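You operate a simulated robot arm through the tools that you are given. There is no shell and no other tool. Be economical: measure what you need, move in short steps, check, and stop when the job is done.

You run a simulated two-armed robot. Do the job below in one go: nothing can be reset, and whatever is moved stays where it is left.

TASK
Pick up the blue paper pack from the top of the front wall-side table with one hand, pass it to the other hand and put it on the right half of the sill under the green blind.

Only the result counts: the job must be done as asked and must still hold three seconds after the hand-in. Knocking over, shifting, dropping, spilling or breaking anything else fails it.

THE ROBOT
Two 7-joint arms with two-finger parallel grippers on one trunk, on a base that drives. Base frame: it is fixed to the floor where the robot stands at the start and does not move with it; the origin is under the middle of the robot, x ahead of it, y to its left, z up. Readings come in m, degrees, newtons and seconds.
The left shoulder is at the start at [0.06, 0.189, 1.153], the right one opposite. With the tool pointing down near the work surface each hand reaches from about 0.1 to 0.62 m from the robot's upright axis, wherever it stands, measured 20 degrees to its own side. Places, roughly: right half of the sill under the green blind [3.6, 1.9, 0.9]. Payload 3.43 kg a hand.
The TCP of each hand is the grasp point between the finger pads, 0.03 m short of the fingertips. In the tool frame z runs along the fingers and y along their closing line. The gripper opens to 0.094 m. The fingers are 0.028 m wide and 0.01 m thick; the gripper's body (0.05 by 0.096 m) begins 0.055 m behind the TCP.
Orientation is that of the tool frame in the base frame, as a unit quaternion [w, x, y, z]. With the fingers straight down and closing along the base's y, the tool's x points along the base's -x, its y along +y and its z along -z.

THE INTERFACE
- The arms move only by the tool nudge_tool. It takes "left_motion", "right_motion" or both (then of equal length, played together; a hand with none holds still); each is a list of rows, each a list of 7 numbers: the shift along the tool's x, y, z in m, then the turn, a rotation vector about the tool's x, y, z in degrees, then the finger opening in m, from 0 to 0.094. In form: [[dx, dy, dz, ax, ay, az, claw], ...]. A call has 1 to 10 rows; each row shifts and turns the commanded pose from where the row before left it, along the tool's axes as they then stand. A row lasts 0.2 s, in which the tool goes at most 0.05 m and 8.6 degrees; a call with a longer step from one row to the next is refused whole, and so is a gripper value outside its range. Where a pose cannot be reached the arm comes as near as it can. A force on the tool above 40 N (or 10 N above the force at the start of the call, whichever is more), or a blocked arm, ends the call early, and 0.2 s more pass. The fingers move at their own pace (about 0.153 m/s each) and stop on an object; they squeeze with about 29 N. The grip force told is the motor's: it shows also when the fingers shut on nothing. Time passes only in rows, and 0.2 s behind the last, so rows that do not move let the fingers close. The reply holds the time, the measured pose of the TCP, the force on the tool along the base axes, the opening and the grip force, in the units named above and with some noise, with the torque about the TCP (base axes, N m) and any sound that the robot's microphone picked up.
- Cameras (640 x 400 px; columns grow to the right, rows downward): "scene" is now at [0.0084, 0.0295, 1.6973]; the picture's right is [0.40, -0.92, 0.00], its down [-0.74, -0.32, -0.58] and it looks along [0.54, 0.23, -0.81] (base axes); focal length 270 px, centre (320, 200). "left" rides on the left gripper at [0.076, -0.014, -0.103] in its tool frame; the picture's right is [0.18, 0.98, 0.00], its down [-0.75, 0.14, -0.64] and it looks along [-0.63, 0.12, 0.77] (tool axes); focal length 243 px, centre (320, 200). "right" rides on the right gripper at [0.076, 0.014, -0.102] in its tool frame; the picture's right is [-0.18, 0.98, 0.00], its down [-0.75, -0.14, -0.64] and it looks along [-0.63, -0.12, 0.77] (tool axes); focal length 243 px, centre (320, 200). There is no depth. A picture from a camera that has moved, and an enlarged one, comes with that camera's place and axes in the base frame and with its lens.
- grab_frame(camera): a new picture of that camera. No time passes.
- raise_lower(by): slides the trunk up (or, below 0, down) by that many m; the arms and the scene camera ride with it, the base frame stays. It gives what a move gives, with no picture.
- drive_base(legs): drives the robot by 1 to 6 legs, each [ahead, left, turn to the left] in m, m and degrees, along the robot's own axes; the way and the turn of a leg run together, so that a leg with both is an arc; at most 1.5 m and 180 degrees a leg. The arms and the cameras ride along, it lands a little off, and it stops where it bumps. It gives what a move gives.
- aim_head(pan, tilt): turns the head with the scene camera to pan (to the left, within 86 degrees either way) and tilt (down, from -29 to 69), counted from straight ahead of the robot. It gives what a move gives.
- enlarge(camera, box): a new picture of the part [left, top, right, bottom] of that camera's present view, enlarged. No time passes.
- hand_in(): hands the job in; it is judged then, once.

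Go step by step. Nothing tells you exact positions but the pictures and the camera data: compare them with the known pose of the tool, close in by small moves and look again before you grip or let go. The budget is 120 turns and 92 pictures, counting those below and the enlarged ones. Unless the task says otherwise, let go and move clear before handing in, and close with one line.

The tools are called after "Call:" as name(argument=value, ...) on one line, values as JSON. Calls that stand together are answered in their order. nudge_tool: Moves the arms, as the interface text tells. Its arguments: {"type":"object","properties":{"left_motion":{"type":"array"},"right_motion":{"type":"array"}},"required":[]} The other tools are called the same way: raise_lower (by) slides the trunk up or down; drive_base (legs) drives the base; aim_head (pan, tilt) turns the head that bears the scene camera; grab_frame (camera) takes a picture; enlarge (camera, box) takes an enlarged picture of a part of a camera's view; hand_in () hands the job in.

At the start:

```text
time_s: 0.0
left_ee_pos: [0.4736, 0.33, 0.9753]
left_tool_rot: [0.0, 0.0, 1.0, 0.0]
left_contact_force: [-0.2, -0.2, 0.6]
left_torque: [0.0, 0.02, 0.03]
left_width: 0.0939
left_gripper_force: 0.0
right_ee_pos: [0.3453, -0.0571, 0.9717]
right_tool_rot: [0.0, 0.0, 1.0, 0.0]
right_contact_force: [-0.1, 0.4, -0.1]
right_torque: [-0.02, -0.01, 0.03]
right_width: 0.094
right_gripper_force: 0.1
trunk travel left (down, up): [-0.825, 0.165]
robot x, y, heading: [0.0016, 0.0014, -0.2]
head pan, tilt: [23.5, 54.3]
```

scene: 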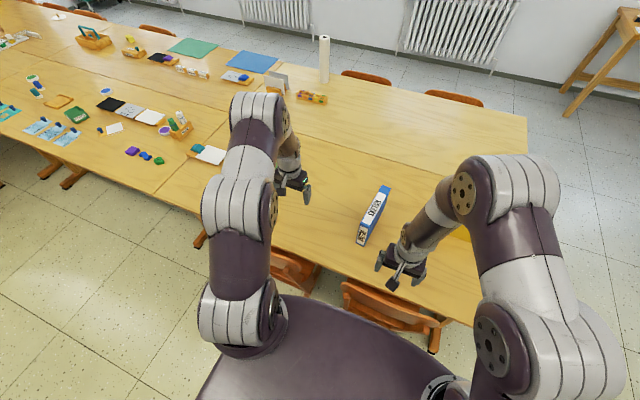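
right: 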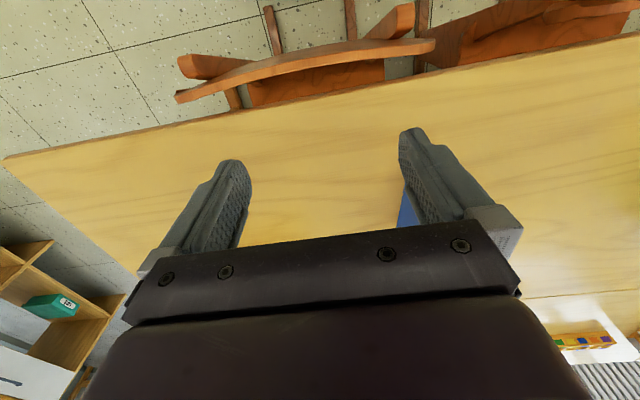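
left: 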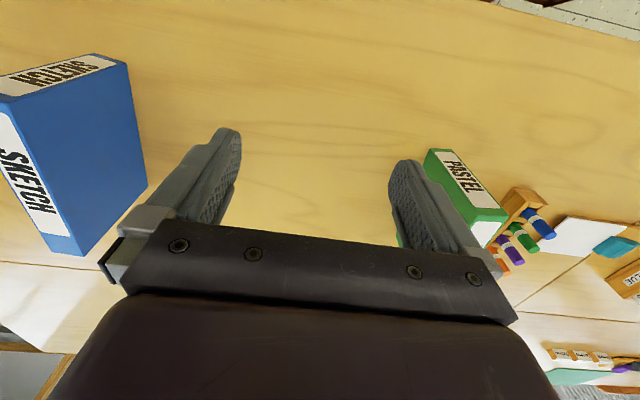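

The blue SKETCH pack stands upright on the table between the two hands. I'll enlarge it to measure it, before looking for the sill.

Call:
enlarge(camera="scene", box=[300, 150, 460, 250])

Call:
enlarge(camera="left", box=[0, 0, 320, 300])

Call:
aim_head(pan=25, tilt=10)

Call:
grab_frame(camera="scene")

```text
4.00 times, centred on (380, 200) of scene
camera zoom: at [0.0084, 0.0295, 1.6973], right [0.4, -0.92, 0.0], down [-0.74, -0.32, -0.58], along [0.54, 0.23, -0.81], focal length 1081 px, centre (80, 200)
```

zoom: 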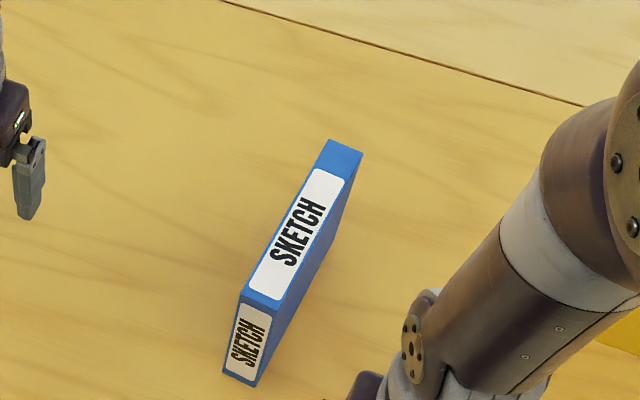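

```text
1.33 times, centred on (160, 150) of left
camera zoom: at [0.3989, 0.3153, 1.0788], right [-0.18, 0.98, 0.0], down [0.75, 0.14, 0.64], along [0.63, 0.12, -0.77], focal length 324 px, centre (533, 267)
```

zoom: 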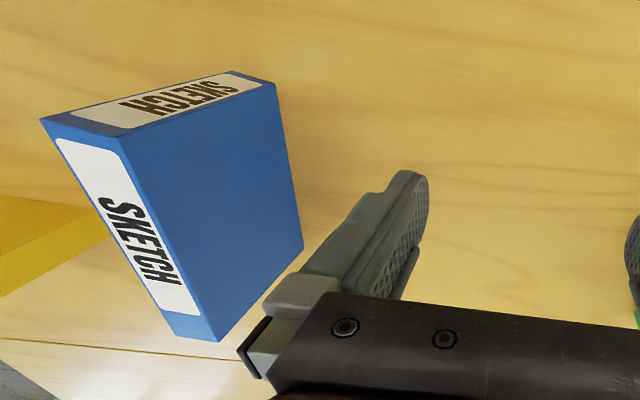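

```text
time_s: 1.1
left_ee_pos: [0.4751, 0.3306, 0.9758]
left_tool_rot: [0.0, 0.001, 1.0, 0.0]
left_contact_force: [0.2, -0.6, -0.2]
left_torque: [-0.03, 0.0, 0.01]
left_width: 0.0938
left_gripper_force: 0.0
right_ee_pos: [0.3437, -0.0563, 0.9717]
right_tool_rot: [0.001, 0.0, 1.0, -0.001]
right_contact_force: [-0.3, 0.8, -0.2]
right_torque: [0.0, 0.02, 0.0]
right_width: 0.0941
right_gripper_force: 0.2
trunk travel left (down, up): [-0.825, 0.165]
robot x, y, heading: [-0.0001, 0.0035, 0.3]
head pan, tilt: [25.0, 10.0]
```

```text
86 pictures are left
camera scene: at [0.0259, 0.0398, 1.7647], right [0.42, -0.91, 0.0], down [-0.16, -0.07, -0.98], along [0.89, 0.42, -0.17], focal length 270 px, centre (320, 200)
```

scene: 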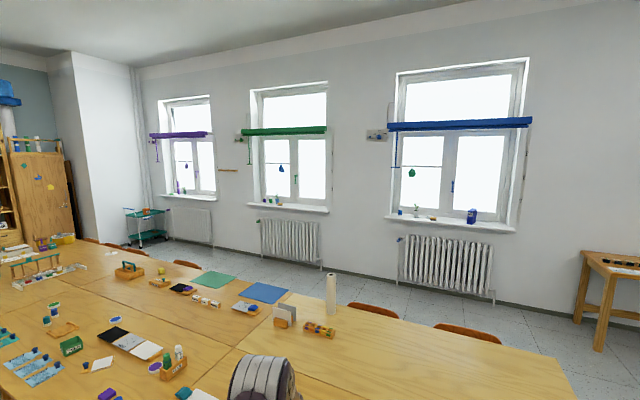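

The pack is upright, about 0.20 long (roughly along x), 0.037 thick and 0.16 tall. It is centred near (0.61, 0.06) with its top at z≈0.885, and the green blind is the middle window. The left hand will pick it up, so I move the right hand aside and bring the left above the near half of the pack, tilted.

Call:
nudge_tool(left_motion=[[-0.01, -0.04, -0.01, 0, 0, 0, 0.094], [-0.012, -0.045, -0.01, 0, 0, 0, 0.094], [-0.012, -0.045, -0.01, 0, 0, 0, 0.094], [-0.012, -0.045, 0, 0, 0, 0, 0.094], [-0.012, -0.045, 0, 0, 0, 0, 0.094], [-0.012, -0.04, 0, 0, 0, 0, 0.094], [0, 0, 0, 0, 0, 7, 0.094], [0, 0, 0, 0, -8.3, 0, 0.094], [0, 0, 0, 0, -8.3, 0, 0.094], [0, 0, 0, 0, -8.3, 0, 0.094]], right_motion=[[0, -0.04, -0.015, 0, 0, 0, 0.094], [0, -0.04, -0.015, 0, 0, 0, 0.094], [0, -0.04, -0.015, 0, 0, 0, 0.094], [0, -0.04, -0.015, 0, 0, 0, 0.094], [0, -0.04, 0, 0, 0, 0, 0.094], [0, 0, 0, 0, 0, 0, 0.094], [0, 0, 0, 0, 0, 0, 0.094], [0, 0, 0, 0, 0, 0, 0.094], [0, 0, 0, 0, 0, 0, 0.094], [0, 0, 0, 0, 0, 0, 0.094]])

Call:
aim_head(pan=8, tilt=52)

Call:
grab_frame(camera="scene")

Call:
grab_frame(camera="left")

Call:
grab_frame(camera="right")

```text
time_s: 3.3
left_ee_pos: [0.5429, 0.0718, 1.0066]
left_tool_rot: [0.217, 0.06, 0.974, -0.015]
left_contact_force: [-0.2, -0.4, -0.5]
left_torque: [-0.01, -0.04, 0.01]
left_width: 0.0939
left_gripper_force: 0.1
right_ee_pos: [0.3425, -0.2547, 1.0325]
right_tool_rot: [-0.001, 0.0, 1.0, 0.0]
right_contact_force: [-0.6, 0.9, 0.4]
right_torque: [0.0, -0.01, 0.02]
right_width: 0.094
right_gripper_force: 0.1
trunk travel left (down, up): [-0.825, 0.165]
robot x, y, heading: [0.0019, 0.002, 0.1]
head pan, tilt: [25.0, 10.0]
```

```text
time_s: 4.4
left_ee_pos: [0.5432, 0.0713, 1.0064]
left_tool_rot: [0.215, 0.06, 0.975, -0.013]
left_contact_force: [0.0, 0.2, -0.6]
left_torque: [-0.02, -0.04, -0.03]
left_width: 0.0942
left_gripper_force: 0.2
right_ee_pos: [0.3451, -0.2564, 1.0325]
right_tool_rot: [0.0, 0.0, 1.0, 0.0]
right_contact_force: [-0.8, 0.4, 0.4]
right_torque: [0.03, 0.01, 0.0]
right_width: 0.0942
right_gripper_force: 0.1
trunk travel left (down, up): [-0.825, 0.165]
robot x, y, heading: [-0.0011, -0.0019, -0.2]
head pan, tilt: [8.0, 52.0]
```

```text
85 pictures are left
camera scene: at [0.0158, 0.0109, 1.7003], right [0.14, -0.99, 0.0], down [-0.78, -0.11, -0.62], along [0.61, 0.09, -0.79], focal length 270 px, centre (320, 200)
```

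scene: 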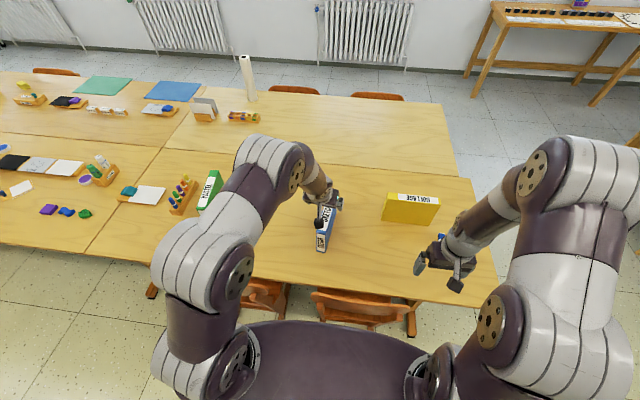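

```text
84 pictures are left
camera left: at [0.432, 0.0693, 1.0678], right [-0.05, 1.0, -0.08], down [0.43, 0.09, 0.9], along [0.9, 0.01, -0.43], focal length 243 px, centre (320, 200)
```

left: 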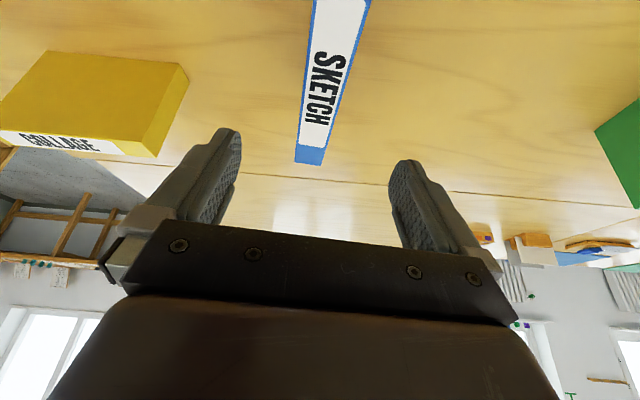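

```text
83 pictures are left
camera right: at [0.2682, -0.2423, 1.1362], right [0.18, 0.98, 0.0], down [0.75, -0.14, 0.64], along [0.63, -0.12, -0.77], focal length 243 px, centre (320, 200)
```

right: 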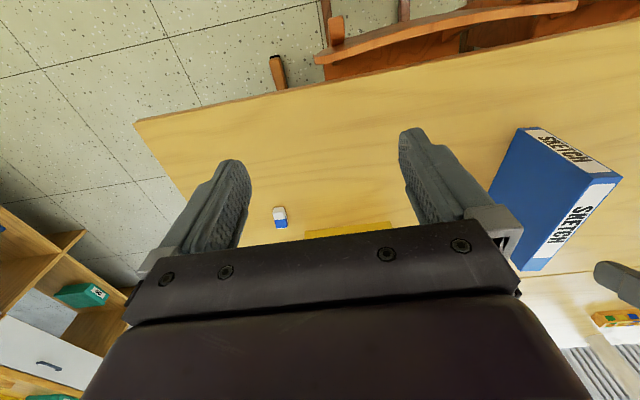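

The hand is lined up with the pack (line y≈0.07, yaw about −6°). I lower it so the fingers straddle the upper near part.

Call:
nudge_tool(left_motion=[[0.0075, 0, 0.029, 0, 0, 0, 0.094], [0.0075, 0, 0.029, 0, 0, 0, 0.094], [0.0075, 0, 0.029, 0, 0, 0, 0.094], [0.0075, 0, 0.029, 0, 0, 0, 0.094], [0.0075, 0, 0.029, 0, 0, 0, 0.094], [0, 0, 0, 0, 0, 0, 0.094]])

Call:
grab_frame(camera="left")

Call:
enlarge(camera="scene", box=[240, 150, 400, 250])

Call:
grab_frame(camera="right")

```text
time_s: 5.8
left_ee_pos: [0.5709, 0.0665, 0.8558]
left_tool_rot: [0.215, 0.06, 0.975, -0.014]
left_contact_force: [-1.2, 0.5, -0.3]
left_torque: [0.0, 0.0, 0.02]
left_width: 0.0941
left_gripper_force: 0.0
right_ee_pos: [0.3437, -0.2558, 1.0337]
right_tool_rot: [0.0, 0.001, 1.0, -0.001]
right_contact_force: [-0.2, 0.1, 0.2]
right_torque: [-0.04, 0.01, 0.04]
right_width: 0.094
right_gripper_force: 0.0
trunk travel left (down, up): [-0.825, 0.165]
robot x, y, heading: [-0.0039, 0.0004, 0.2]
head pan, tilt: [8.0, 52.0]
```

```text
82 pictures are left
camera left: at [0.4594, 0.0657, 0.9179], right [-0.05, 1.0, -0.08], down [0.43, 0.09, 0.9], along [0.9, 0.01, -0.43], focal length 243 px, centre (320, 200)
```

left: 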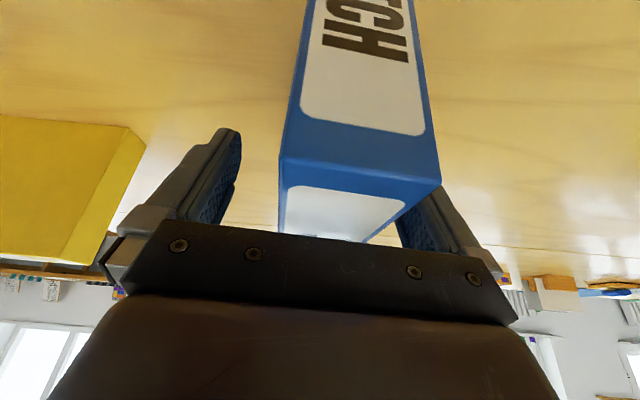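

```text
4.00 times, centred on (320, 200) of scene
camera zoom: at [0.0154, 0.0108, 1.7003], right [0.14, -0.99, 0.0], down [-0.78, -0.11, -0.62], along [0.61, 0.09, -0.79], focal length 1081 px, centre (320, 200)
```

zoom: 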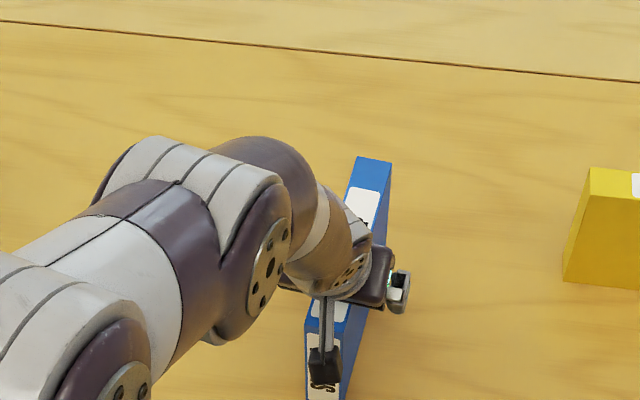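

```text
80 pictures are left
camera right: at [0.2679, -0.2424, 1.1362], right [0.18, 0.98, 0.0], down [0.75, -0.14, 0.64], along [0.63, -0.12, -0.77], focal length 243 px, centre (320, 200)
```

right: 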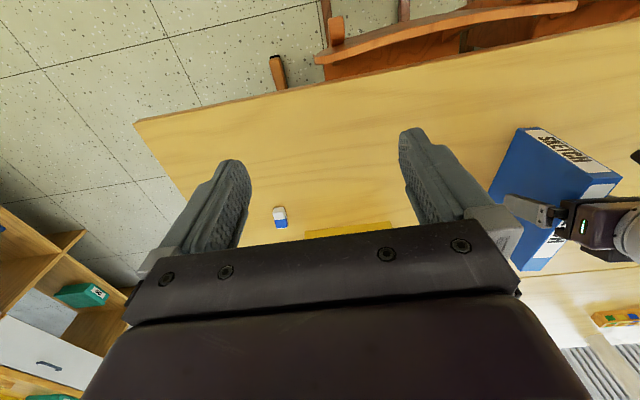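

The fingers straddle the pack about 3 cm below its top. I close them and lift a little.

Call:
nudge_tool(left_motion=[[0, 0, 0, 0, 0, 0, 0.0], [0, 0, 0, 0, 0, 0, 0.0], [0, 0, 0, 0, 0, 0, 0.0], [0, 0, 0, 0, 0, 0, 0.0]])

Call:
nudge_tool(left_motion=[[-0.004, 0, -0.009, 0, 0, 0, 0.0], [-0.004, 0, -0.009, 0, 0, 0, 0.0], [-0.008, 0, -0.018, 0, 0, 0, 0.0], [-0.008, 0, -0.018, 0, 0, 0, 0.0], [0, 0, 0, 0, 0, 0, 0]])

Call:
grab_frame(camera="right")

Call:
grab_frame(camera="left")

```text
time_s: 6.8
left_ee_pos: [0.5716, 0.0671, 0.8556]
left_tool_rot: [0.215, 0.059, 0.975, -0.013]
left_contact_force: [-0.4, 1.6, -0.6]
left_torque: [0.19, -0.19, 0.23]
left_width: 0.0405
left_gripper_force: 29.2
right_ee_pos: [0.3448, -0.256, 1.0324]
right_tool_rot: [-0.001, 0.001, 1.0, 0.0]
right_contact_force: [0.1, 0.5, 0.2]
right_torque: [0.02, 0.03, 0.0]
right_width: 0.0939
right_gripper_force: 0.0
trunk travel left (down, up): [-0.825, 0.165]
robot x, y, heading: [0.0012, -0.0004, -0.3]
head pan, tilt: [8.0, 52.0]
```

```text
time_s: 8.0
left_ee_pos: [0.5712, 0.0662, 0.9178]
left_tool_rot: [0.214, 0.06, 0.975, -0.014]
left_contact_force: [0.8, 0.0, -7.2]
left_torque: [0.07, 0.19, -0.01]
left_width: 0.0403
left_gripper_force: 28.8
right_ee_pos: [0.3448, -0.2562, 1.031]
right_tool_rot: [0.0, 0.0, 1.0, 0.0]
right_contact_force: [0.0, 0.4, 0.9]
right_torque: [0.0, -0.02, -0.02]
right_width: 0.0942
right_gripper_force: 0.1
trunk travel left (down, up): [-0.825, 0.165]
robot x, y, heading: [-0.0024, -0.004, -0.2]
head pan, tilt: [8.0, 52.0]
```

```text
79 pictures are left
camera right: at [0.2693, -0.2423, 1.1358], right [0.18, 0.98, 0.0], down [0.75, -0.14, 0.64], along [0.63, -0.12, -0.77], focal length 243 px, centre (320, 200)
```

right: 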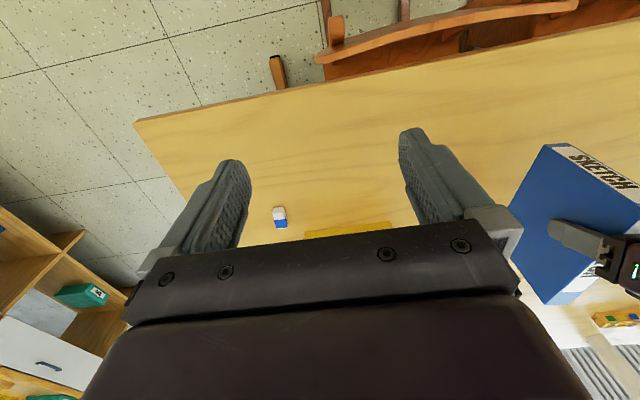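

```text
78 pictures are left
camera left: at [0.4594, 0.0658, 0.9784], right [-0.05, 1.0, -0.08], down [0.43, 0.09, 0.9], along [0.9, 0.01, -0.43], focal length 243 px, centre (320, 200)
```

left: 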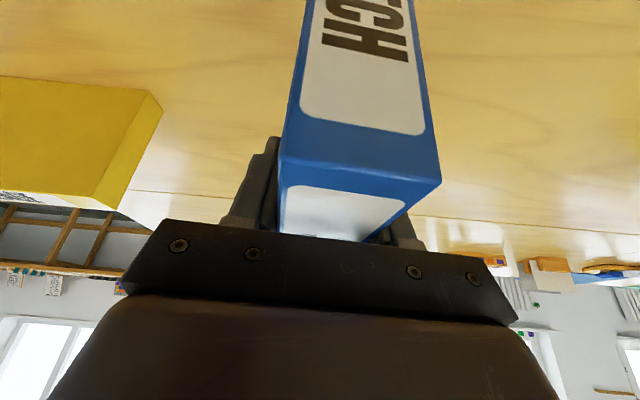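

The pack is held firmly and weighs about 0.7 kg. I raise it, draw it in, and start turning it broadside for the handover, while the right hand yaws to match.

Call:
nudge_tool(left_motion=[[0.009, -0.0075, -0.0374, 0, 0, 0, 0], [0.009, -0.0075, -0.0374, 0, 0, 0, 0], [0.009, -0.0075, -0.0374, 0, 0, 0, 0], [0.009, -0.0075, -0.0374, 0, 0, 0, 0], [0.009, -0.0075, -0.0374, 0, 0, 0, 0], [0, 0, 0, 3.55, 0, 7.61, 0], [0, 0, 0, 3.55, 0, 7.61, 0], [0, 0, 0, 3.55, 0, 7.61, 0], [0, 0, 0, 3.55, 0, 7.61, 0], [0, 0, 0, 3.55, 0, 7.61, 0]], right_motion=[[0, 0, -0.01, 0, 0, -8.5, 0.094], [0, 0, -0.01, 0, 0, -8.5, 0.094], [0, 0, -0.01, 0, 0, -8.5, 0.094], [0, 0, -0.01, 0, 0, -8.5, 0.094], [0, 0, -0.01, 0, 0, -8.5, 0.094], [0, 0, -0.01, 0, 0, -8.5, 0.094], [0, 0, -0.01, 0, 0, -8.5, 0.094], [0, 0, 0, 0, 0, -8.5, 0.094], [0, 0, 0, 0, 0, -8.5, 0.094], [0, 0, 0, 0, 0, -8.5, 0.094]])

Call:
grab_frame(camera="scene")

```text
time_s: 10.2
left_ee_pos: [0.4463, 0.0443, 1.0667]
left_tool_rot: [0.195, 0.405, 0.888, -0.091]
left_contact_force: [0.8, 0.3, -6.8]
left_torque: [0.14, 0.13, 0.03]
left_width: 0.0404
left_gripper_force: 29.1
right_ee_pos: [0.3445, -0.257, 1.0996]
right_tool_rot: [-0.001, -0.676, 0.737, 0.001]
right_contact_force: [-0.4, -0.2, -0.4]
right_torque: [0.0, 0.02, -0.01]
right_width: 0.0939
right_gripper_force: 0.1
trunk travel left (down, up): [-0.825, 0.165]
robot x, y, heading: [0.0017, 0.0007, -0.4]
head pan, tilt: [8.0, 52.0]
```

```text
77 pictures are left
camera scene: at [0.0172, 0.011, 1.7002], right [0.14, -0.99, 0.0], down [-0.78, -0.11, -0.61], along [0.61, 0.09, -0.79], focal length 270 px, centre (320, 200)
```

scene: 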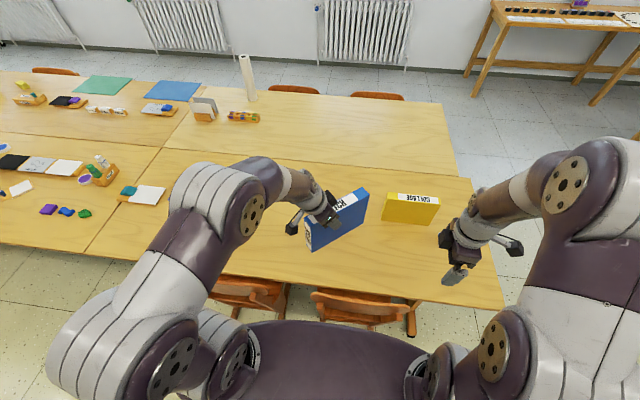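

The rotation is working as planned. I finish the left yaw, then finish the right yaw and tilt.

Call:
nudge_tool(left_motion=[[0, 0, 0, 3.55, 0, 7.61, 0], [0, 0, 0, 3.55, 0, 7.61, 0], [0, 0, 0, 3.55, 0, 7.61, 0], [0, 0, 0, 3.55, 0, 7.61, 0], [0, 0, 0, 3.55, 0, 7.61, 0], [0, 0, 0, 0, 0, 0, 0]], right_motion=[[0, 0, 0, 0, 0, -5, 0.094], [0, 0, 0, 0, -8.3, 0, 0.094], [0, 0, 0, 0, -8.3, 0, 0.094], [0, 0, 0, 0, -8.3, 0, 0.094], [0, 0, 0, 0, 0, 0, 0.094], [0, 0, 0, 0, 0, 0, 0.094]])

Call:
grab_frame(camera="scene")

Call:
grab_frame(camera="right")

```text
time_s: 11.6
left_ee_pos: [0.4469, 0.045, 1.0677]
left_tool_rot: [0.15, 0.696, 0.684, -0.155]
left_contact_force: [-0.1, -0.5, -6.4]
left_torque: [0.18, -0.01, -0.03]
left_width: 0.0402
left_gripper_force: 28.7
right_ee_pos: [0.3455, -0.2577, 1.1018]
right_tool_rot: [0.152, -0.69, 0.69, 0.153]
right_contact_force: [0.3, 0.3, -0.2]
right_torque: [0.02, 0.0, -0.02]
right_width: 0.0939
right_gripper_force: 0.1
trunk travel left (down, up): [-0.825, 0.165]
robot x, y, heading: [0.0004, 0.0029, 0.1]
head pan, tilt: [8.0, 52.0]
```

```text
76 pictures are left
camera scene: at [0.0163, 0.0109, 1.7003], right [0.14, -0.99, 0.0], down [-0.78, -0.11, -0.62], along [0.61, 0.09, -0.79], focal length 270 px, centre (320, 200)
```

scene: 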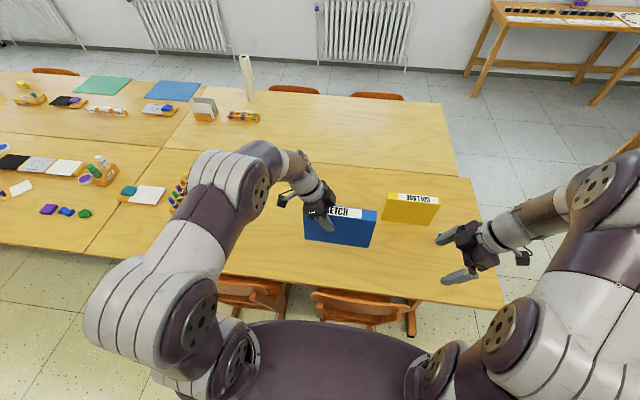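

```text
75 pictures are left
camera right: at [0.3309, -0.3702, 1.1635], right [-0.98, 0.17, 0.08], down [0.14, 0.41, 0.9], along [0.12, 0.9, -0.43], focal length 243 px, centre (320, 200)
```

right: 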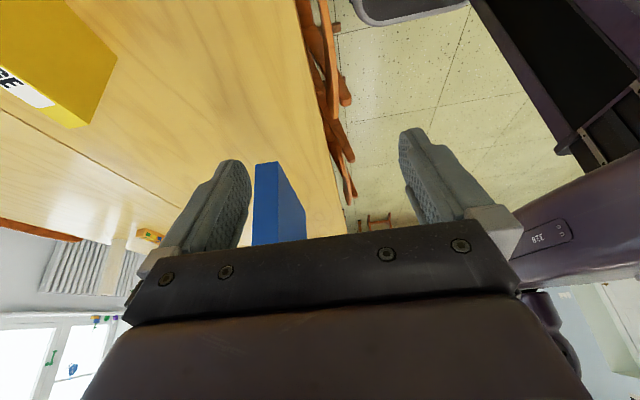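

The pack is now broadside in front of the robot, with its length along y and its centre near (0.447, 0.008). I line up the right hand in x and bring it part way in.

Call:
nudge_tool(right_motion=[[0, -0.034, 0, 0, 0, 0, 0.094], [0, -0.034, 0, 0, 0, 0, 0.094], [0, -0.034, 0, 0, 0, 0, 0.094], [-0.0234, 0, 0.0156, 0, 0, 0, 0.094], [-0.0234, 0, 0.0156, 0, 0, 0, 0.094], [-0.0234, 0, 0.0156, 0, 0, 0, 0.094], [0, 0, 0, 0, 0, 0, 0.094]])

Call:
grab_frame(camera="scene")

Call:
grab_frame(camera="right")

```text
time_s: 13.2
left_ee_pos: [0.4467, 0.0449, 1.0675]
left_tool_rot: [0.15, 0.696, 0.685, -0.155]
left_contact_force: [-0.4, 0.4, -6.6]
left_torque: [0.24, -0.04, 0.02]
left_width: 0.0406
left_gripper_force: 29.3
right_ee_pos: [0.448, -0.1735, 1.0892]
right_tool_rot: [0.153, -0.69, 0.691, 0.152]
right_contact_force: [0.1, -0.4, -0.6]
right_torque: [-0.04, -0.01, 0.01]
right_width: 0.0941
right_gripper_force: 0.1
trunk travel left (down, up): [-0.825, 0.165]
robot x, y, heading: [0.0008, 0.003, 0.0]
head pan, tilt: [8.0, 52.0]
```

```text
74 pictures are left
camera scene: at [0.0165, 0.0105, 1.7003], right [0.14, -0.99, 0.0], down [-0.78, -0.11, -0.62], along [0.61, 0.09, -0.79], focal length 270 px, centre (320, 200)
```

scene: 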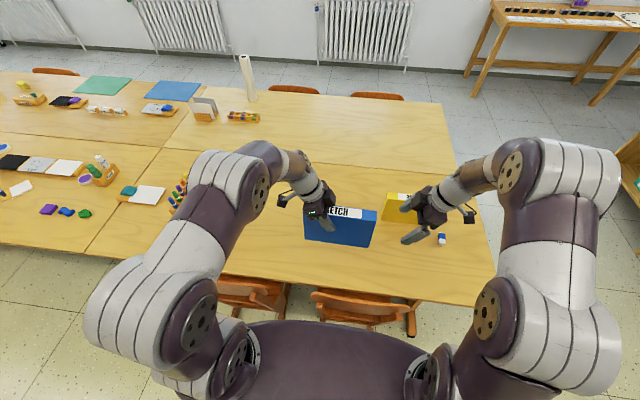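

```text
73 pictures are left
camera right: at [0.434, -0.286, 1.1498], right [-0.98, 0.17, 0.08], down [0.14, 0.41, 0.9], along [0.12, 0.9, -0.43], focal length 243 px, centre (320, 200)
```

right: 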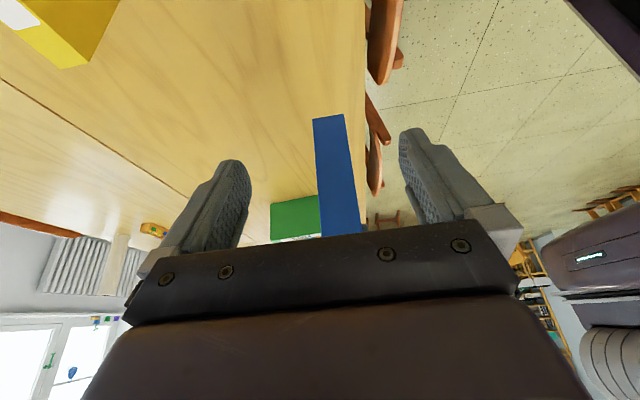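

The pack sits centred between the open right fingers. I continue until they straddle its right part.

Call:
nudge_tool(right_motion=[[-0.0233, 0, 0.0155, 0, 0, 0, 0.094], [-0.0233, 0, 0.0155, 0, 0, 0, 0.094], [-0.0233, 0, 0.0155, 0, 0, 0, 0.094], [-0.0233, 0, 0.0155, 0, 0, 0, 0.094], [-0.0233, 0, 0.0155, 0, 0, 0, 0.094], [0, 0, 0, 0, 0, 0, 0.094]])

Call:
enlarge(camera="scene", box=[260, 160, 420, 260])

Call:
grab_frame(camera="right")

```text
time_s: 14.6
left_ee_pos: [0.4466, 0.0444, 1.0674]
left_tool_rot: [0.151, 0.696, 0.684, -0.156]
left_contact_force: [0.0, 0.2, -6.9]
left_torque: [0.19, -0.03, -0.04]
left_width: 0.0404
left_gripper_force: 29.0
right_ee_pos: [0.4483, -0.0365, 1.065]
right_tool_rot: [-0.152, 0.691, -0.69, -0.153]
right_contact_force: [0.3, 0.1, 0.4]
right_torque: [-0.01, 0.01, 0.02]
right_width: 0.0941
right_gripper_force: 0.2
trunk travel left (down, up): [-0.825, 0.165]
robot x, y, heading: [-0.0012, -0.0026, -0.2]
head pan, tilt: [8.0, 52.0]
```

```text
4.00 times, centred on (340, 210) of scene
camera zoom: at [0.0168, 0.0102, 1.7003], right [0.14, -0.99, 0.0], down [-0.78, -0.11, -0.62], along [0.61, 0.09, -0.79], focal length 1081 px, centre (240, 160)
```

zoom: 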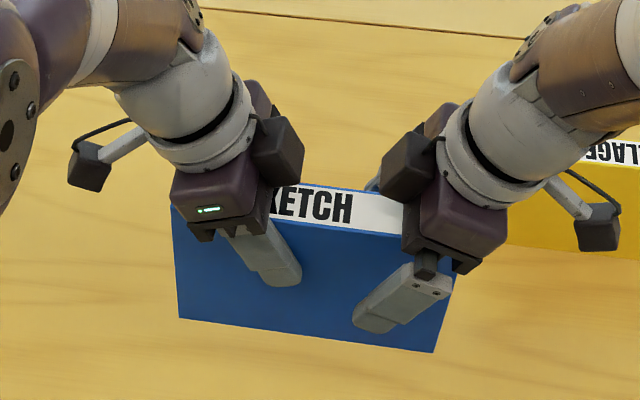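

```text
71 pictures are left
camera right: at [0.433, -0.1497, 1.1276], right [-0.98, 0.17, 0.08], down [0.14, 0.41, 0.9], along [0.12, 0.9, -0.43], focal length 243 px, centre (320, 200)
```

right: 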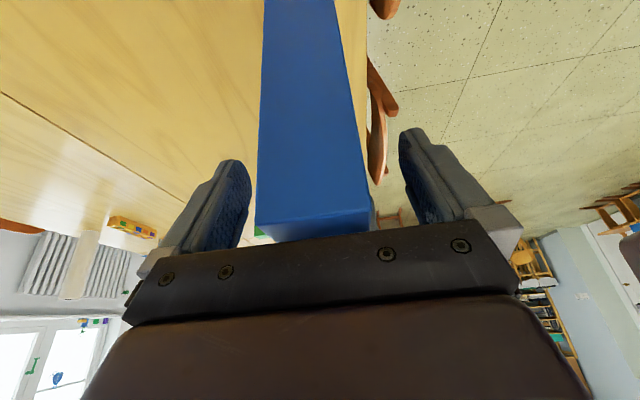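

The right fingers are well placed, so I close the right hand while the left keeps its grip.

Call:
nudge_tool(left_motion=[[0, 0, 0, 0, 0, 0, 0], [0, 0, 0, 0, 0, 0, 0], [0, 0, 0, 0, 0, 0, 0], [0, 0, 0, 0, 0, 0, 0]], right_motion=[[0, 0, 0, 0, 0, 0, 0], [0, 0, 0, 0, 0, 0, 0], [0, 0, 0, 0, 0, 0, 0], [0, 0, 0, 0, 0, 0, 0]])

```text
time_s: 15.6
left_ee_pos: [0.4463, 0.0448, 1.0687]
left_tool_rot: [0.151, 0.695, 0.685, -0.155]
left_contact_force: [12.3, 0.8, -10.8]
left_torque: [0.1, 0.05, 1.09]
left_width: 0.0405
left_gripper_force: 28.8
right_ee_pos: [0.4464, -0.0365, 1.0649]
right_tool_rot: [0.153, -0.69, 0.691, 0.153]
right_contact_force: [-12.4, -0.8, 4.4]
right_torque: [0.44, -0.09, -0.14]
right_width: 0.0402
right_gripper_force: 28.5
trunk travel left (down, up): [-0.825, 0.165]
robot x, y, heading: [0.0021, -0.0, -0.1]
head pan, tilt: [8.0, 52.0]
```

Both hands hold the pack. I open the left hand and draw it straight back out along its own axis.

Call:
nudge_tool(left_motion=[[0, 0, 0, 0, 0, 0, 0.094], [0, 0, 0, 0, 0, 0, 0.094], [0, 0, 0, 0, 0, 0, 0.094], [0, 0, 0, 0, 0, 0, 0.094]], right_motion=[[0, 0, 0, 0, 0, 0, 0], [0, 0, 0, 0, 0, 0, 0], [0, 0, 0, 0, 0, 0, 0], [0, 0, 0, 0, 0, 0, 0]])

Call:
nudge_tool(left_motion=[[0.01, 0, -0.02, 0, 0, 0, 0.094], [0.015, 0, -0.025, 0, 0, 0, 0.094], [0.015, 0, -0.025, 0, 0, 0, 0.094], [0.03, 0, -0.025, 0, 0, 0, 0.094], [0.04, 0, -0.02, 0, 0, 0, 0.094], [0.04, 0, -0.02, 0, 0, 0, 0.094], [0.04, 0, -0.01, 0, 0, 0, 0.094], [0, 0, 0, 0, 0, 0, 0.094]], right_motion=[[0, 0, 0, 0, 0, 0, 0], [0, 0, 0, 0, 0, 0, 0], [0, 0, 0, 0, 0, 0, 0], [0, 0, 0, 0, 0, 0, 0], [0, 0, 0, 0, 0, 0, 0], [0, 0, 0, 0, 0, 0, 0], [0, 0, 0, 0, 0, 0, 0], [0, 0, 0, 0, 0, 0, 0]])

Call:
grab_frame(camera="scene")

Call:
grab_frame(camera="right")

```text
time_s: 16.6
left_ee_pos: [0.4472, 0.0454, 1.0689]
left_tool_rot: [0.151, 0.696, 0.685, -0.156]
left_contact_force: [0.0, 0.4, -0.2]
left_torque: [-0.01, 0.01, 0.0]
left_width: 0.094
left_gripper_force: 0.1
right_ee_pos: [0.4487, -0.0358, 1.0669]
right_tool_rot: [0.153, -0.69, 0.691, 0.153]
right_contact_force: [-0.1, -0.9, -0.7]
right_torque: [-0.37, 0.01, 0.01]
right_width: 0.0404
right_gripper_force: 28.9
trunk travel left (down, up): [-0.825, 0.165]
robot x, y, heading: [0.0034, -0.0019, 0.2]
head pan, tilt: [8.0, 52.0]
```

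```text
time_s: 18.4
left_ee_pos: [0.4481, 0.2724, 1.1138]
left_tool_rot: [0.151, 0.695, 0.685, -0.156]
left_contact_force: [0.8, 0.0, 0.0]
left_torque: [0.03, 0.0, 0.02]
left_width: 0.0942
left_gripper_force: 0.0
left hand out of reach, approached as far as the arm can: row 7
right_ee_pos: [0.4466, -0.0376, 1.0669]
right_tool_rot: [0.153, -0.69, 0.691, 0.153]
right_contact_force: [-0.3, -0.4, -0.4]
right_torque: [-0.41, -0.02, -0.01]
right_width: 0.0404
right_gripper_force: 28.9
trunk travel left (down, up): [-0.825, 0.165]
robot x, y, heading: [-0.0031, 0.0011, 0.2]
head pan, tilt: [8.0, 52.0]
```

```text
70 pictures are left
camera scene: at [0.016, 0.0095, 1.7003], right [0.14, -0.99, 0.0], down [-0.78, -0.11, -0.62], along [0.61, 0.09, -0.79], focal length 270 px, centre (320, 200)
```

scene: 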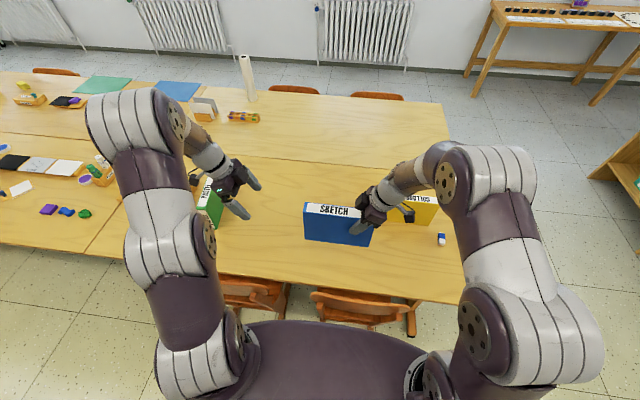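

```text
69 pictures are left
camera right: at [0.4325, -0.1504, 1.1278], right [-0.98, 0.17, 0.08], down [0.14, 0.41, 0.9], along [0.12, 0.9, -0.43], focal length 243 px, centre (320, 200)
```

right: 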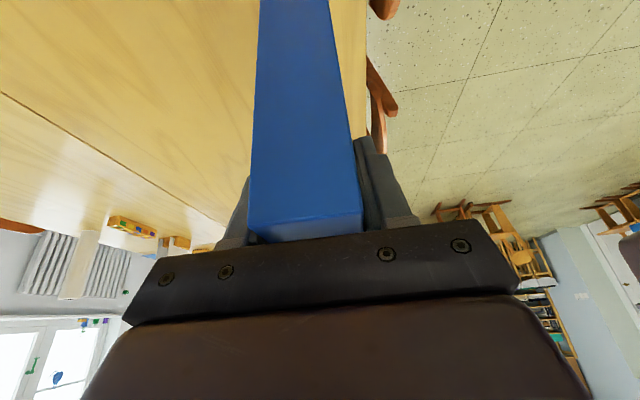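

The handover worked: the right hand alone now holds the pack. Next I look round to the right to plan the drive around the table end.

Call:
aim_head(pan=-35, tilt=25)

Call:
grab_frame(camera="scene")

Call:
aim_head(pan=-86, tilt=30)

Call:
grab_frame(camera="scene")

```text
time_s: 19.5
left_ee_pos: [0.4497, 0.2727, 1.1139]
left_tool_rot: [0.151, 0.696, 0.685, -0.154]
left_contact_force: [0.2, 0.6, -0.2]
left_torque: [0.0, 0.0, 0.0]
left_width: 0.094
left_gripper_force: 0.1
right_ee_pos: [0.4479, -0.0381, 1.0658]
right_tool_rot: [0.152, -0.69, 0.691, 0.152]
right_contact_force: [0.0, 0.4, 0.3]
right_torque: [-0.38, -0.01, 0.03]
right_width: 0.0406
right_gripper_force: 28.5
trunk travel left (down, up): [-0.825, 0.165]
robot x, y, heading: [0.0003, -0.0005, 0.2]
head pan, tilt: [-35.0, 25.0]
```

```text
68 pictures are left
camera scene: at [0.0179, -0.0524, 1.7404], right [-0.57, -0.82, 0.0], down [-0.35, 0.24, -0.91], along [0.74, -0.52, -0.42], focal length 270 px, centre (320, 200)
```

scene: 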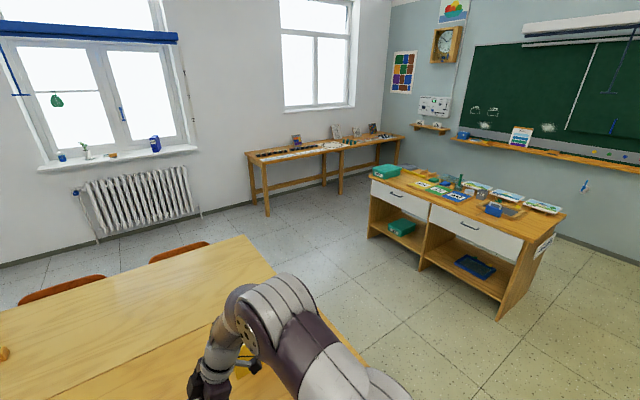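

```text
time_s: 20.7
left_ee_pos: [0.4499, 0.273, 1.1135]
left_tool_rot: [0.151, 0.696, 0.685, -0.155]
left_contact_force: [-0.4, -0.5, 0.2]
left_torque: [0.01, -0.01, 0.0]
left_width: 0.0937
left_gripper_force: 0.0
right_ee_pos: [0.4475, -0.0356, 1.0664]
right_tool_rot: [-0.152, 0.691, -0.69, -0.153]
right_contact_force: [0.2, -0.3, 0.2]
right_torque: [-0.38, -0.01, 0.05]
right_width: 0.0404
right_gripper_force: 29.4
trunk travel left (down, up): [-0.825, 0.165]
robot x, y, heading: [0.005, 0.0026, 0.1]
head pan, tilt: [-85.9, 30.0]
```

```text
67 pictures are left
camera scene: at [-0.051, -0.0898, 1.7325], right [-1.0, -0.07, 0.0], down [-0.04, 0.5, -0.87], along [0.06, -0.86, -0.5], focal length 270 px, centre (320, 200)
```

scene: 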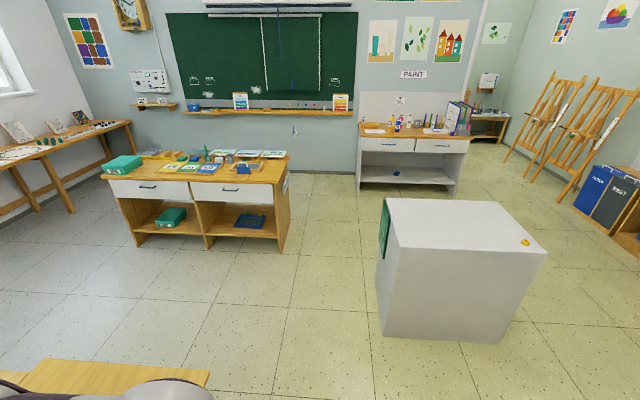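

The way around looks clear. The table spans x≈0.40–1.66 with its right end at y≈−0.57, a white cabinet has a corner near (−0.4, −1.23), and the desk front is at y≈−2.05. I back off, strafe right and pass diagonally around the table corner.

Call:
drive_base(legs=[[-0.22, 0, 0], [0, -0.75, 0], [0.65, -0.5, 0]])

Call:
aim_head(pan=0, tilt=35)

Call:
grab_frame(camera="scene")

```text
time_s: 30.0
left_ee_pos: [0.9045, -0.9413, 1.1141]
left_tool_rot: [0.154, 0.686, 0.694, -0.153]
left_contact_force: [0.2, 0.8, 0.0]
left_torque: [-0.01, -0.02, 0.0]
left_width: 0.0941
left_gripper_force: 0.2
right_ee_pos: [0.9106, -1.2511, 1.0659]
right_tool_rot: [-0.15, 0.699, -0.682, -0.155]
right_contact_force: [-0.7, 0.1, -7.6]
right_torque: [-0.4, -0.04, 0.01]
right_width: 0.0404
right_gripper_force: 28.7
trunk travel left (down, up): [-0.825, 0.165]
robot x, y, heading: [0.466, -1.2214, 1.6]
head pan, tilt: [-85.9, 30.0]
```

```text
time_s: 31.6
left_ee_pos: [0.9056, -0.9427, 1.114]
left_tool_rot: [0.154, 0.686, 0.694, -0.153]
left_contact_force: [-0.5, 1.2, -0.1]
left_torque: [-0.02, -0.04, 0.03]
left_width: 0.0943
left_gripper_force: 0.1
right_ee_pos: [0.9112, -1.2521, 1.0646]
right_tool_rot: [-0.149, 0.7, -0.681, -0.155]
right_contact_force: [0.9, 0.9, -7.0]
right_torque: [-0.4, 0.0, 0.07]
right_width: 0.0405
right_gripper_force: 29.4
trunk travel left (down, up): [-0.825, 0.165]
robot x, y, heading: [0.4653, -1.2278, 1.5]
head pan, tilt: [0.0, 35.0]
```

```text
66 pictures are left
camera scene: at [0.4935, -1.2259, 1.7246], right [0.03, -1.0, 0.0], down [-0.57, -0.01, -0.82], along [0.82, 0.02, -0.57], focal length 270 px, centre (320, 200)
```

scene: 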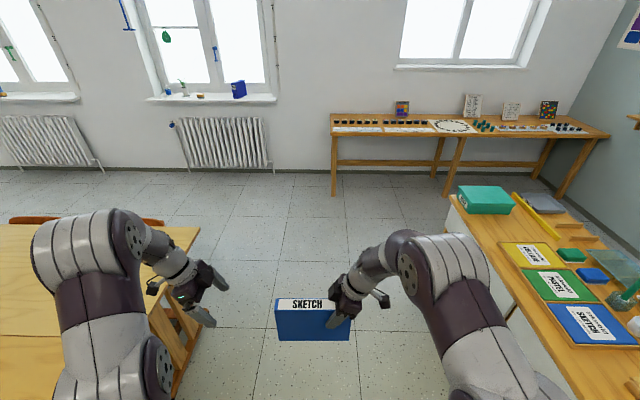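

The robot is at (0.47, −1.22), past the table corner, with the pack still held. I go ahead between the table and the desk into the window aisle.

Call:
drive_base(legs=[[1.5, -0.04, -1.5], [0.35, 0, 0]])

Call:
aim_head(pan=60, tilt=30)

Call:
grab_frame(camera="scene")

```text
refused: leg 1 is longer than a leg can be; nothing moved
```

```text
time_s: 32.9
left_ee_pos: [0.9061, -0.9419, 1.1131]
left_tool_rot: [0.153, 0.687, 0.694, -0.152]
left_contact_force: [-0.1, -0.6, 0.5]
left_torque: [-0.03, -0.02, 0.01]
left_width: 0.0939
left_gripper_force: 0.0
right_ee_pos: [0.9118, -1.2518, 1.0652]
right_tool_rot: [-0.151, 0.7, -0.681, -0.155]
right_contact_force: [0.2, -0.9, -7.4]
right_torque: [-0.39, 0.0, 0.0]
right_width: 0.0403
right_gripper_force: 29.0
trunk travel left (down, up): [-0.825, 0.165]
robot x, y, heading: [0.463, -1.2273, 1.6]
head pan, tilt: [60.0, 30.0]
```

```text
65 pictures are left
camera scene: at [0.4488, -1.1488, 1.7324], right [0.88, -0.48, 0.0], down [-0.24, -0.44, -0.87], along [0.41, 0.76, -0.5], focal length 270 px, centre (320, 200)
```

scene: 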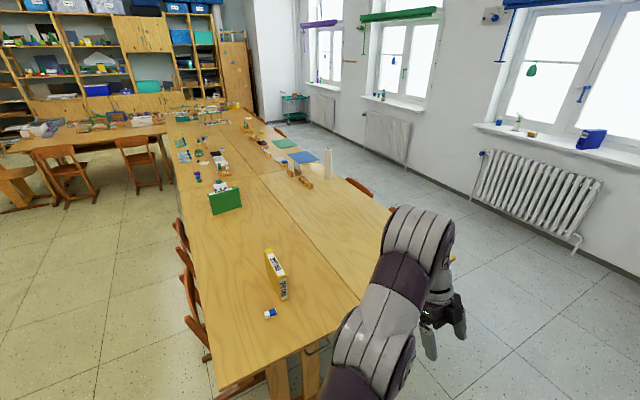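

The first leg was slightly too long and got refused. The window aisle is clear, so I reissue it shorter.

Call:
drive_base(legs=[[1.2, -0.04, -1.5], [0.65, 0, 0]])

Call:
grab_frame(camera="scene")

```text
time_s: 42.3
left_ee_pos: [2.7735, -0.9753, 1.1142]
left_tool_rot: [0.151, 0.698, 0.683, -0.155]
left_contact_force: [-1.0, -0.2, 0.0]
left_torque: [-0.02, -0.01, 0.02]
left_width: 0.094
left_gripper_force: 0.0
right_ee_pos: [2.7689, -1.2842, 1.0659]
right_tool_rot: [0.152, -0.689, 0.692, 0.153]
right_contact_force: [-0.4, 0.4, -7.7]
right_torque: [-0.35, 0.01, 0.0]
right_width: 0.0403
right_gripper_force: 28.9
trunk travel left (down, up): [-0.825, 0.165]
robot x, y, heading: [2.3234, -1.2482, -0.3]
head pan, tilt: [60.0, 30.0]
```

```text
64 pictures are left
camera scene: at [2.3105, -1.1676, 1.7325], right [0.86, -0.5, 0.0], down [-0.25, -0.43, -0.87], along [0.44, 0.75, -0.5], focal length 270 px, centre (320, 200)
```

scene: 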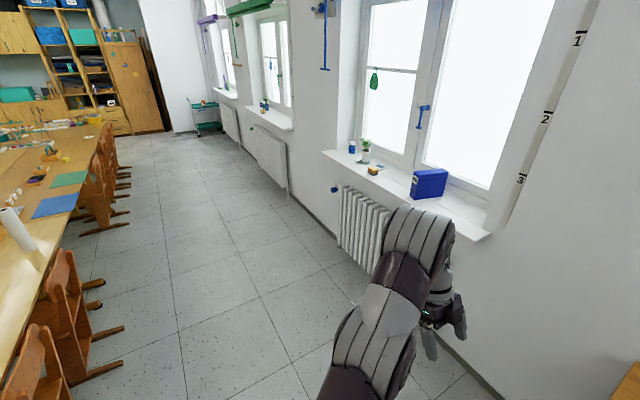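

The aisle beside the windows is free, with chairs reaching only to x≈1.8 and the sill front at x≈3.58. I strafe left toward the green-blind window.

Call:
drive_base(legs=[[0, 1.5, 0], [0, 1.45, 0]])

Call:
aim_head(pan=5, tilt=25)

Call:
grab_frame(camera="scene")

```text
time_s: 56.7
left_ee_pos: [2.8271, 2.0122, 1.1141]
left_tool_rot: [0.15, 0.701, 0.68, -0.156]
left_contact_force: [-0.8, 0.4, 0.7]
left_torque: [-0.01, 0.0, 0.0]
left_width: 0.094
left_gripper_force: 0.2
right_ee_pos: [2.8201, 1.702, 1.0654]
right_tool_rot: [0.152, -0.686, 0.695, 0.152]
right_contact_force: [-0.7, -0.8, -7.5]
right_torque: [-0.38, 0.03, 0.01]
right_width: 0.0404
right_gripper_force: 29.3
trunk travel left (down, up): [-0.825, 0.165]
robot x, y, heading: [2.3762, 1.7433, -1.0]
head pan, tilt: [60.0, 30.0]
```

```text
time_s: 58.0
left_ee_pos: [2.8274, 2.012, 1.1132]
left_tool_rot: [0.15, 0.701, 0.68, -0.156]
left_contact_force: [-0.5, 0.4, 0.0]
left_torque: [0.02, 0.0, -0.01]
left_width: 0.0942
left_gripper_force: 0.0
right_ee_pos: [2.8204, 1.7021, 1.0656]
right_tool_rot: [0.153, -0.686, 0.695, 0.152]
right_contact_force: [0.1, 0.2, -8.4]
right_torque: [-0.39, -0.02, -0.01]
right_width: 0.0405
right_gripper_force: 29.0
trunk travel left (down, up): [-0.825, 0.165]
robot x, y, heading: [2.3774, 1.7461, -0.8]
head pan, tilt: [5.0, 25.0]
```

```text
63 pictures are left
camera scene: at [2.4083, 1.7528, 1.7404], right [0.07, -1.0, 0.0], down [-0.42, -0.03, -0.91], along [0.9, 0.07, -0.42], focal length 270 px, centre (320, 200)
```

scene: 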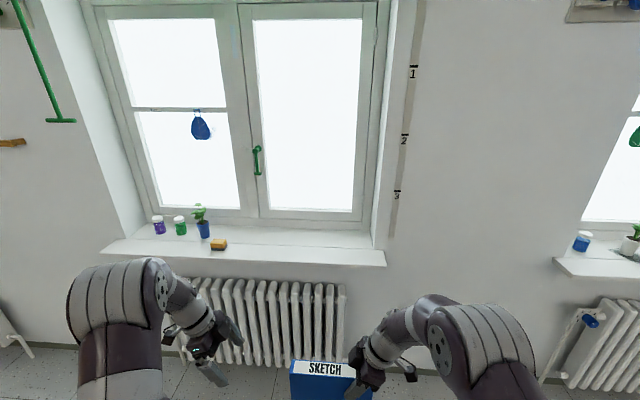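

The right half of the sill (y≈1.5–2.26, front edge x≈3.50) is empty; the plant, jars and sponge are all on the left half. I raise the trunk, pull the left hand back out of the way, and approach part way.

Call:
raise_lower(by=0.09)

Call:
nudge_tool(left_motion=[[0, -0.04, 0, 0, 0, 0, 0.094], [0, -0.04, 0, 0, 0, 0, 0.094], [0, -0.04, 0, 0, 0, 0, 0.094], [0, -0.04, 0, 0, 0, 0, 0.094]])

Call:
drive_base(legs=[[0, 0.15, 0.8], [0.45, 0, 0]])

Call:
aim_head(pan=0, tilt=40)

Call:
grab_frame(camera="scene")

Call:
grab_frame(camera="right")

```text
time_s: 59.2
left_ee_pos: [2.8268, 2.0131, 1.2048]
left_tool_rot: [0.149, 0.701, 0.68, -0.157]
left_contact_force: [0.9, -0.8, 0.7]
left_torque: [-0.01, -0.01, 0.04]
left_width: 0.0941
left_gripper_force: 0.1
right_ee_pos: [2.8212, 1.7025, 1.1557]
right_tool_rot: [0.153, -0.686, 0.695, 0.152]
right_contact_force: [0.2, -1.4, -6.8]
right_torque: [-0.35, -0.01, 0.02]
right_width: 0.0404
right_gripper_force: 28.9
trunk travel left (down, up): [-0.915, 0.075]
robot x, y, heading: [2.3753, 1.7447, -0.5]
head pan, tilt: [5.0, 25.0]
```

```text
time_s: 60.2
left_ee_pos: [2.669, 2.0157, 1.2063]
left_tool_rot: [0.15, 0.7, 0.681, -0.155]
left_contact_force: [0.2, 0.6, -0.4]
left_torque: [0.0, 0.01, 0.01]
left_width: 0.0938
left_gripper_force: 0.1
right_ee_pos: [2.8194, 1.7021, 1.1564]
right_tool_rot: [0.153, -0.686, 0.695, 0.152]
right_contact_force: [-0.7, 0.8, -7.3]
right_torque: [-0.38, -0.02, 0.02]
right_width: 0.0405
right_gripper_force: 29.1
trunk travel left (down, up): [-0.915, 0.075]
robot x, y, heading: [2.3725, 1.7408, -0.7]
head pan, tilt: [5.0, 25.0]
```

```text
time_s: 64.0
left_ee_pos: [3.1306, 2.1728, 1.2046]
left_tool_rot: [0.152, 0.695, 0.685, -0.155]
left_contact_force: [-0.2, 0.0, 0.3]
left_torque: [0.02, -0.02, 0.01]
left_width: 0.094
left_gripper_force: 0.1
right_ee_pos: [3.2845, 1.8613, 1.1564]
right_tool_rot: [-0.152, 0.691, -0.69, -0.152]
right_contact_force: [-0.8, 0.5, -7.0]
right_torque: [-0.38, -0.03, 0.02]
right_width: 0.0403
right_gripper_force: 29.5
trunk travel left (down, up): [-0.915, 0.075]
robot x, y, heading: [2.8401, 1.8984, 0.1]
head pan, tilt: [5.0, 25.0]
```

```text
time_s: 64.7
left_ee_pos: [3.1307, 2.1737, 1.2061]
left_tool_rot: [0.151, 0.695, 0.685, -0.156]
left_contact_force: [0.1, -0.3, 1.1]
left_torque: [0.02, 0.0, -0.03]
left_width: 0.094
left_gripper_force: 0.0
right_ee_pos: [3.2844, 1.8609, 1.1548]
right_tool_rot: [-0.152, 0.691, -0.69, -0.153]
right_contact_force: [1.3, 0.5, -7.6]
right_torque: [-0.33, 0.0, -0.04]
right_width: 0.0405
right_gripper_force: 28.6
trunk travel left (down, up): [-0.915, 0.075]
robot x, y, heading: [2.8377, 1.8968, 0.2]
head pan, tilt: [0.0, 40.0]
```

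```text
62 pictures are left
camera scene: at [2.8662, 1.8974, 1.8071], right [0.0, -1.0, 0.0], down [-0.64, 0.0, -0.77], along [0.77, 0.0, -0.64], focal length 270 px, centre (320, 200)
```

scene: 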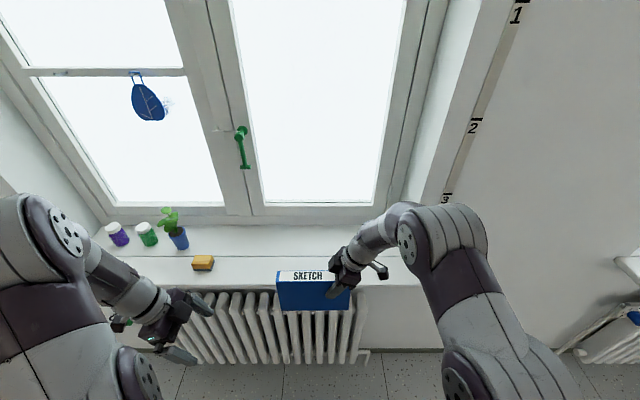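

```text
61 pictures are left
camera right: at [3.2714, 1.748, 1.2172], right [-0.98, 0.17, 0.08], down [0.14, 0.41, 0.9], along [0.12, 0.9, -0.43], focal length 243 px, centre (320, 200)
```

right: 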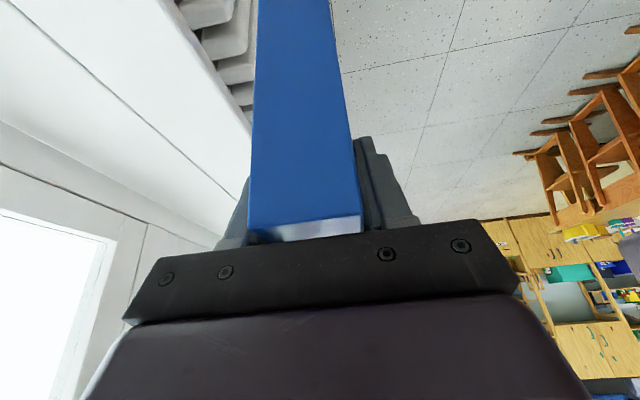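

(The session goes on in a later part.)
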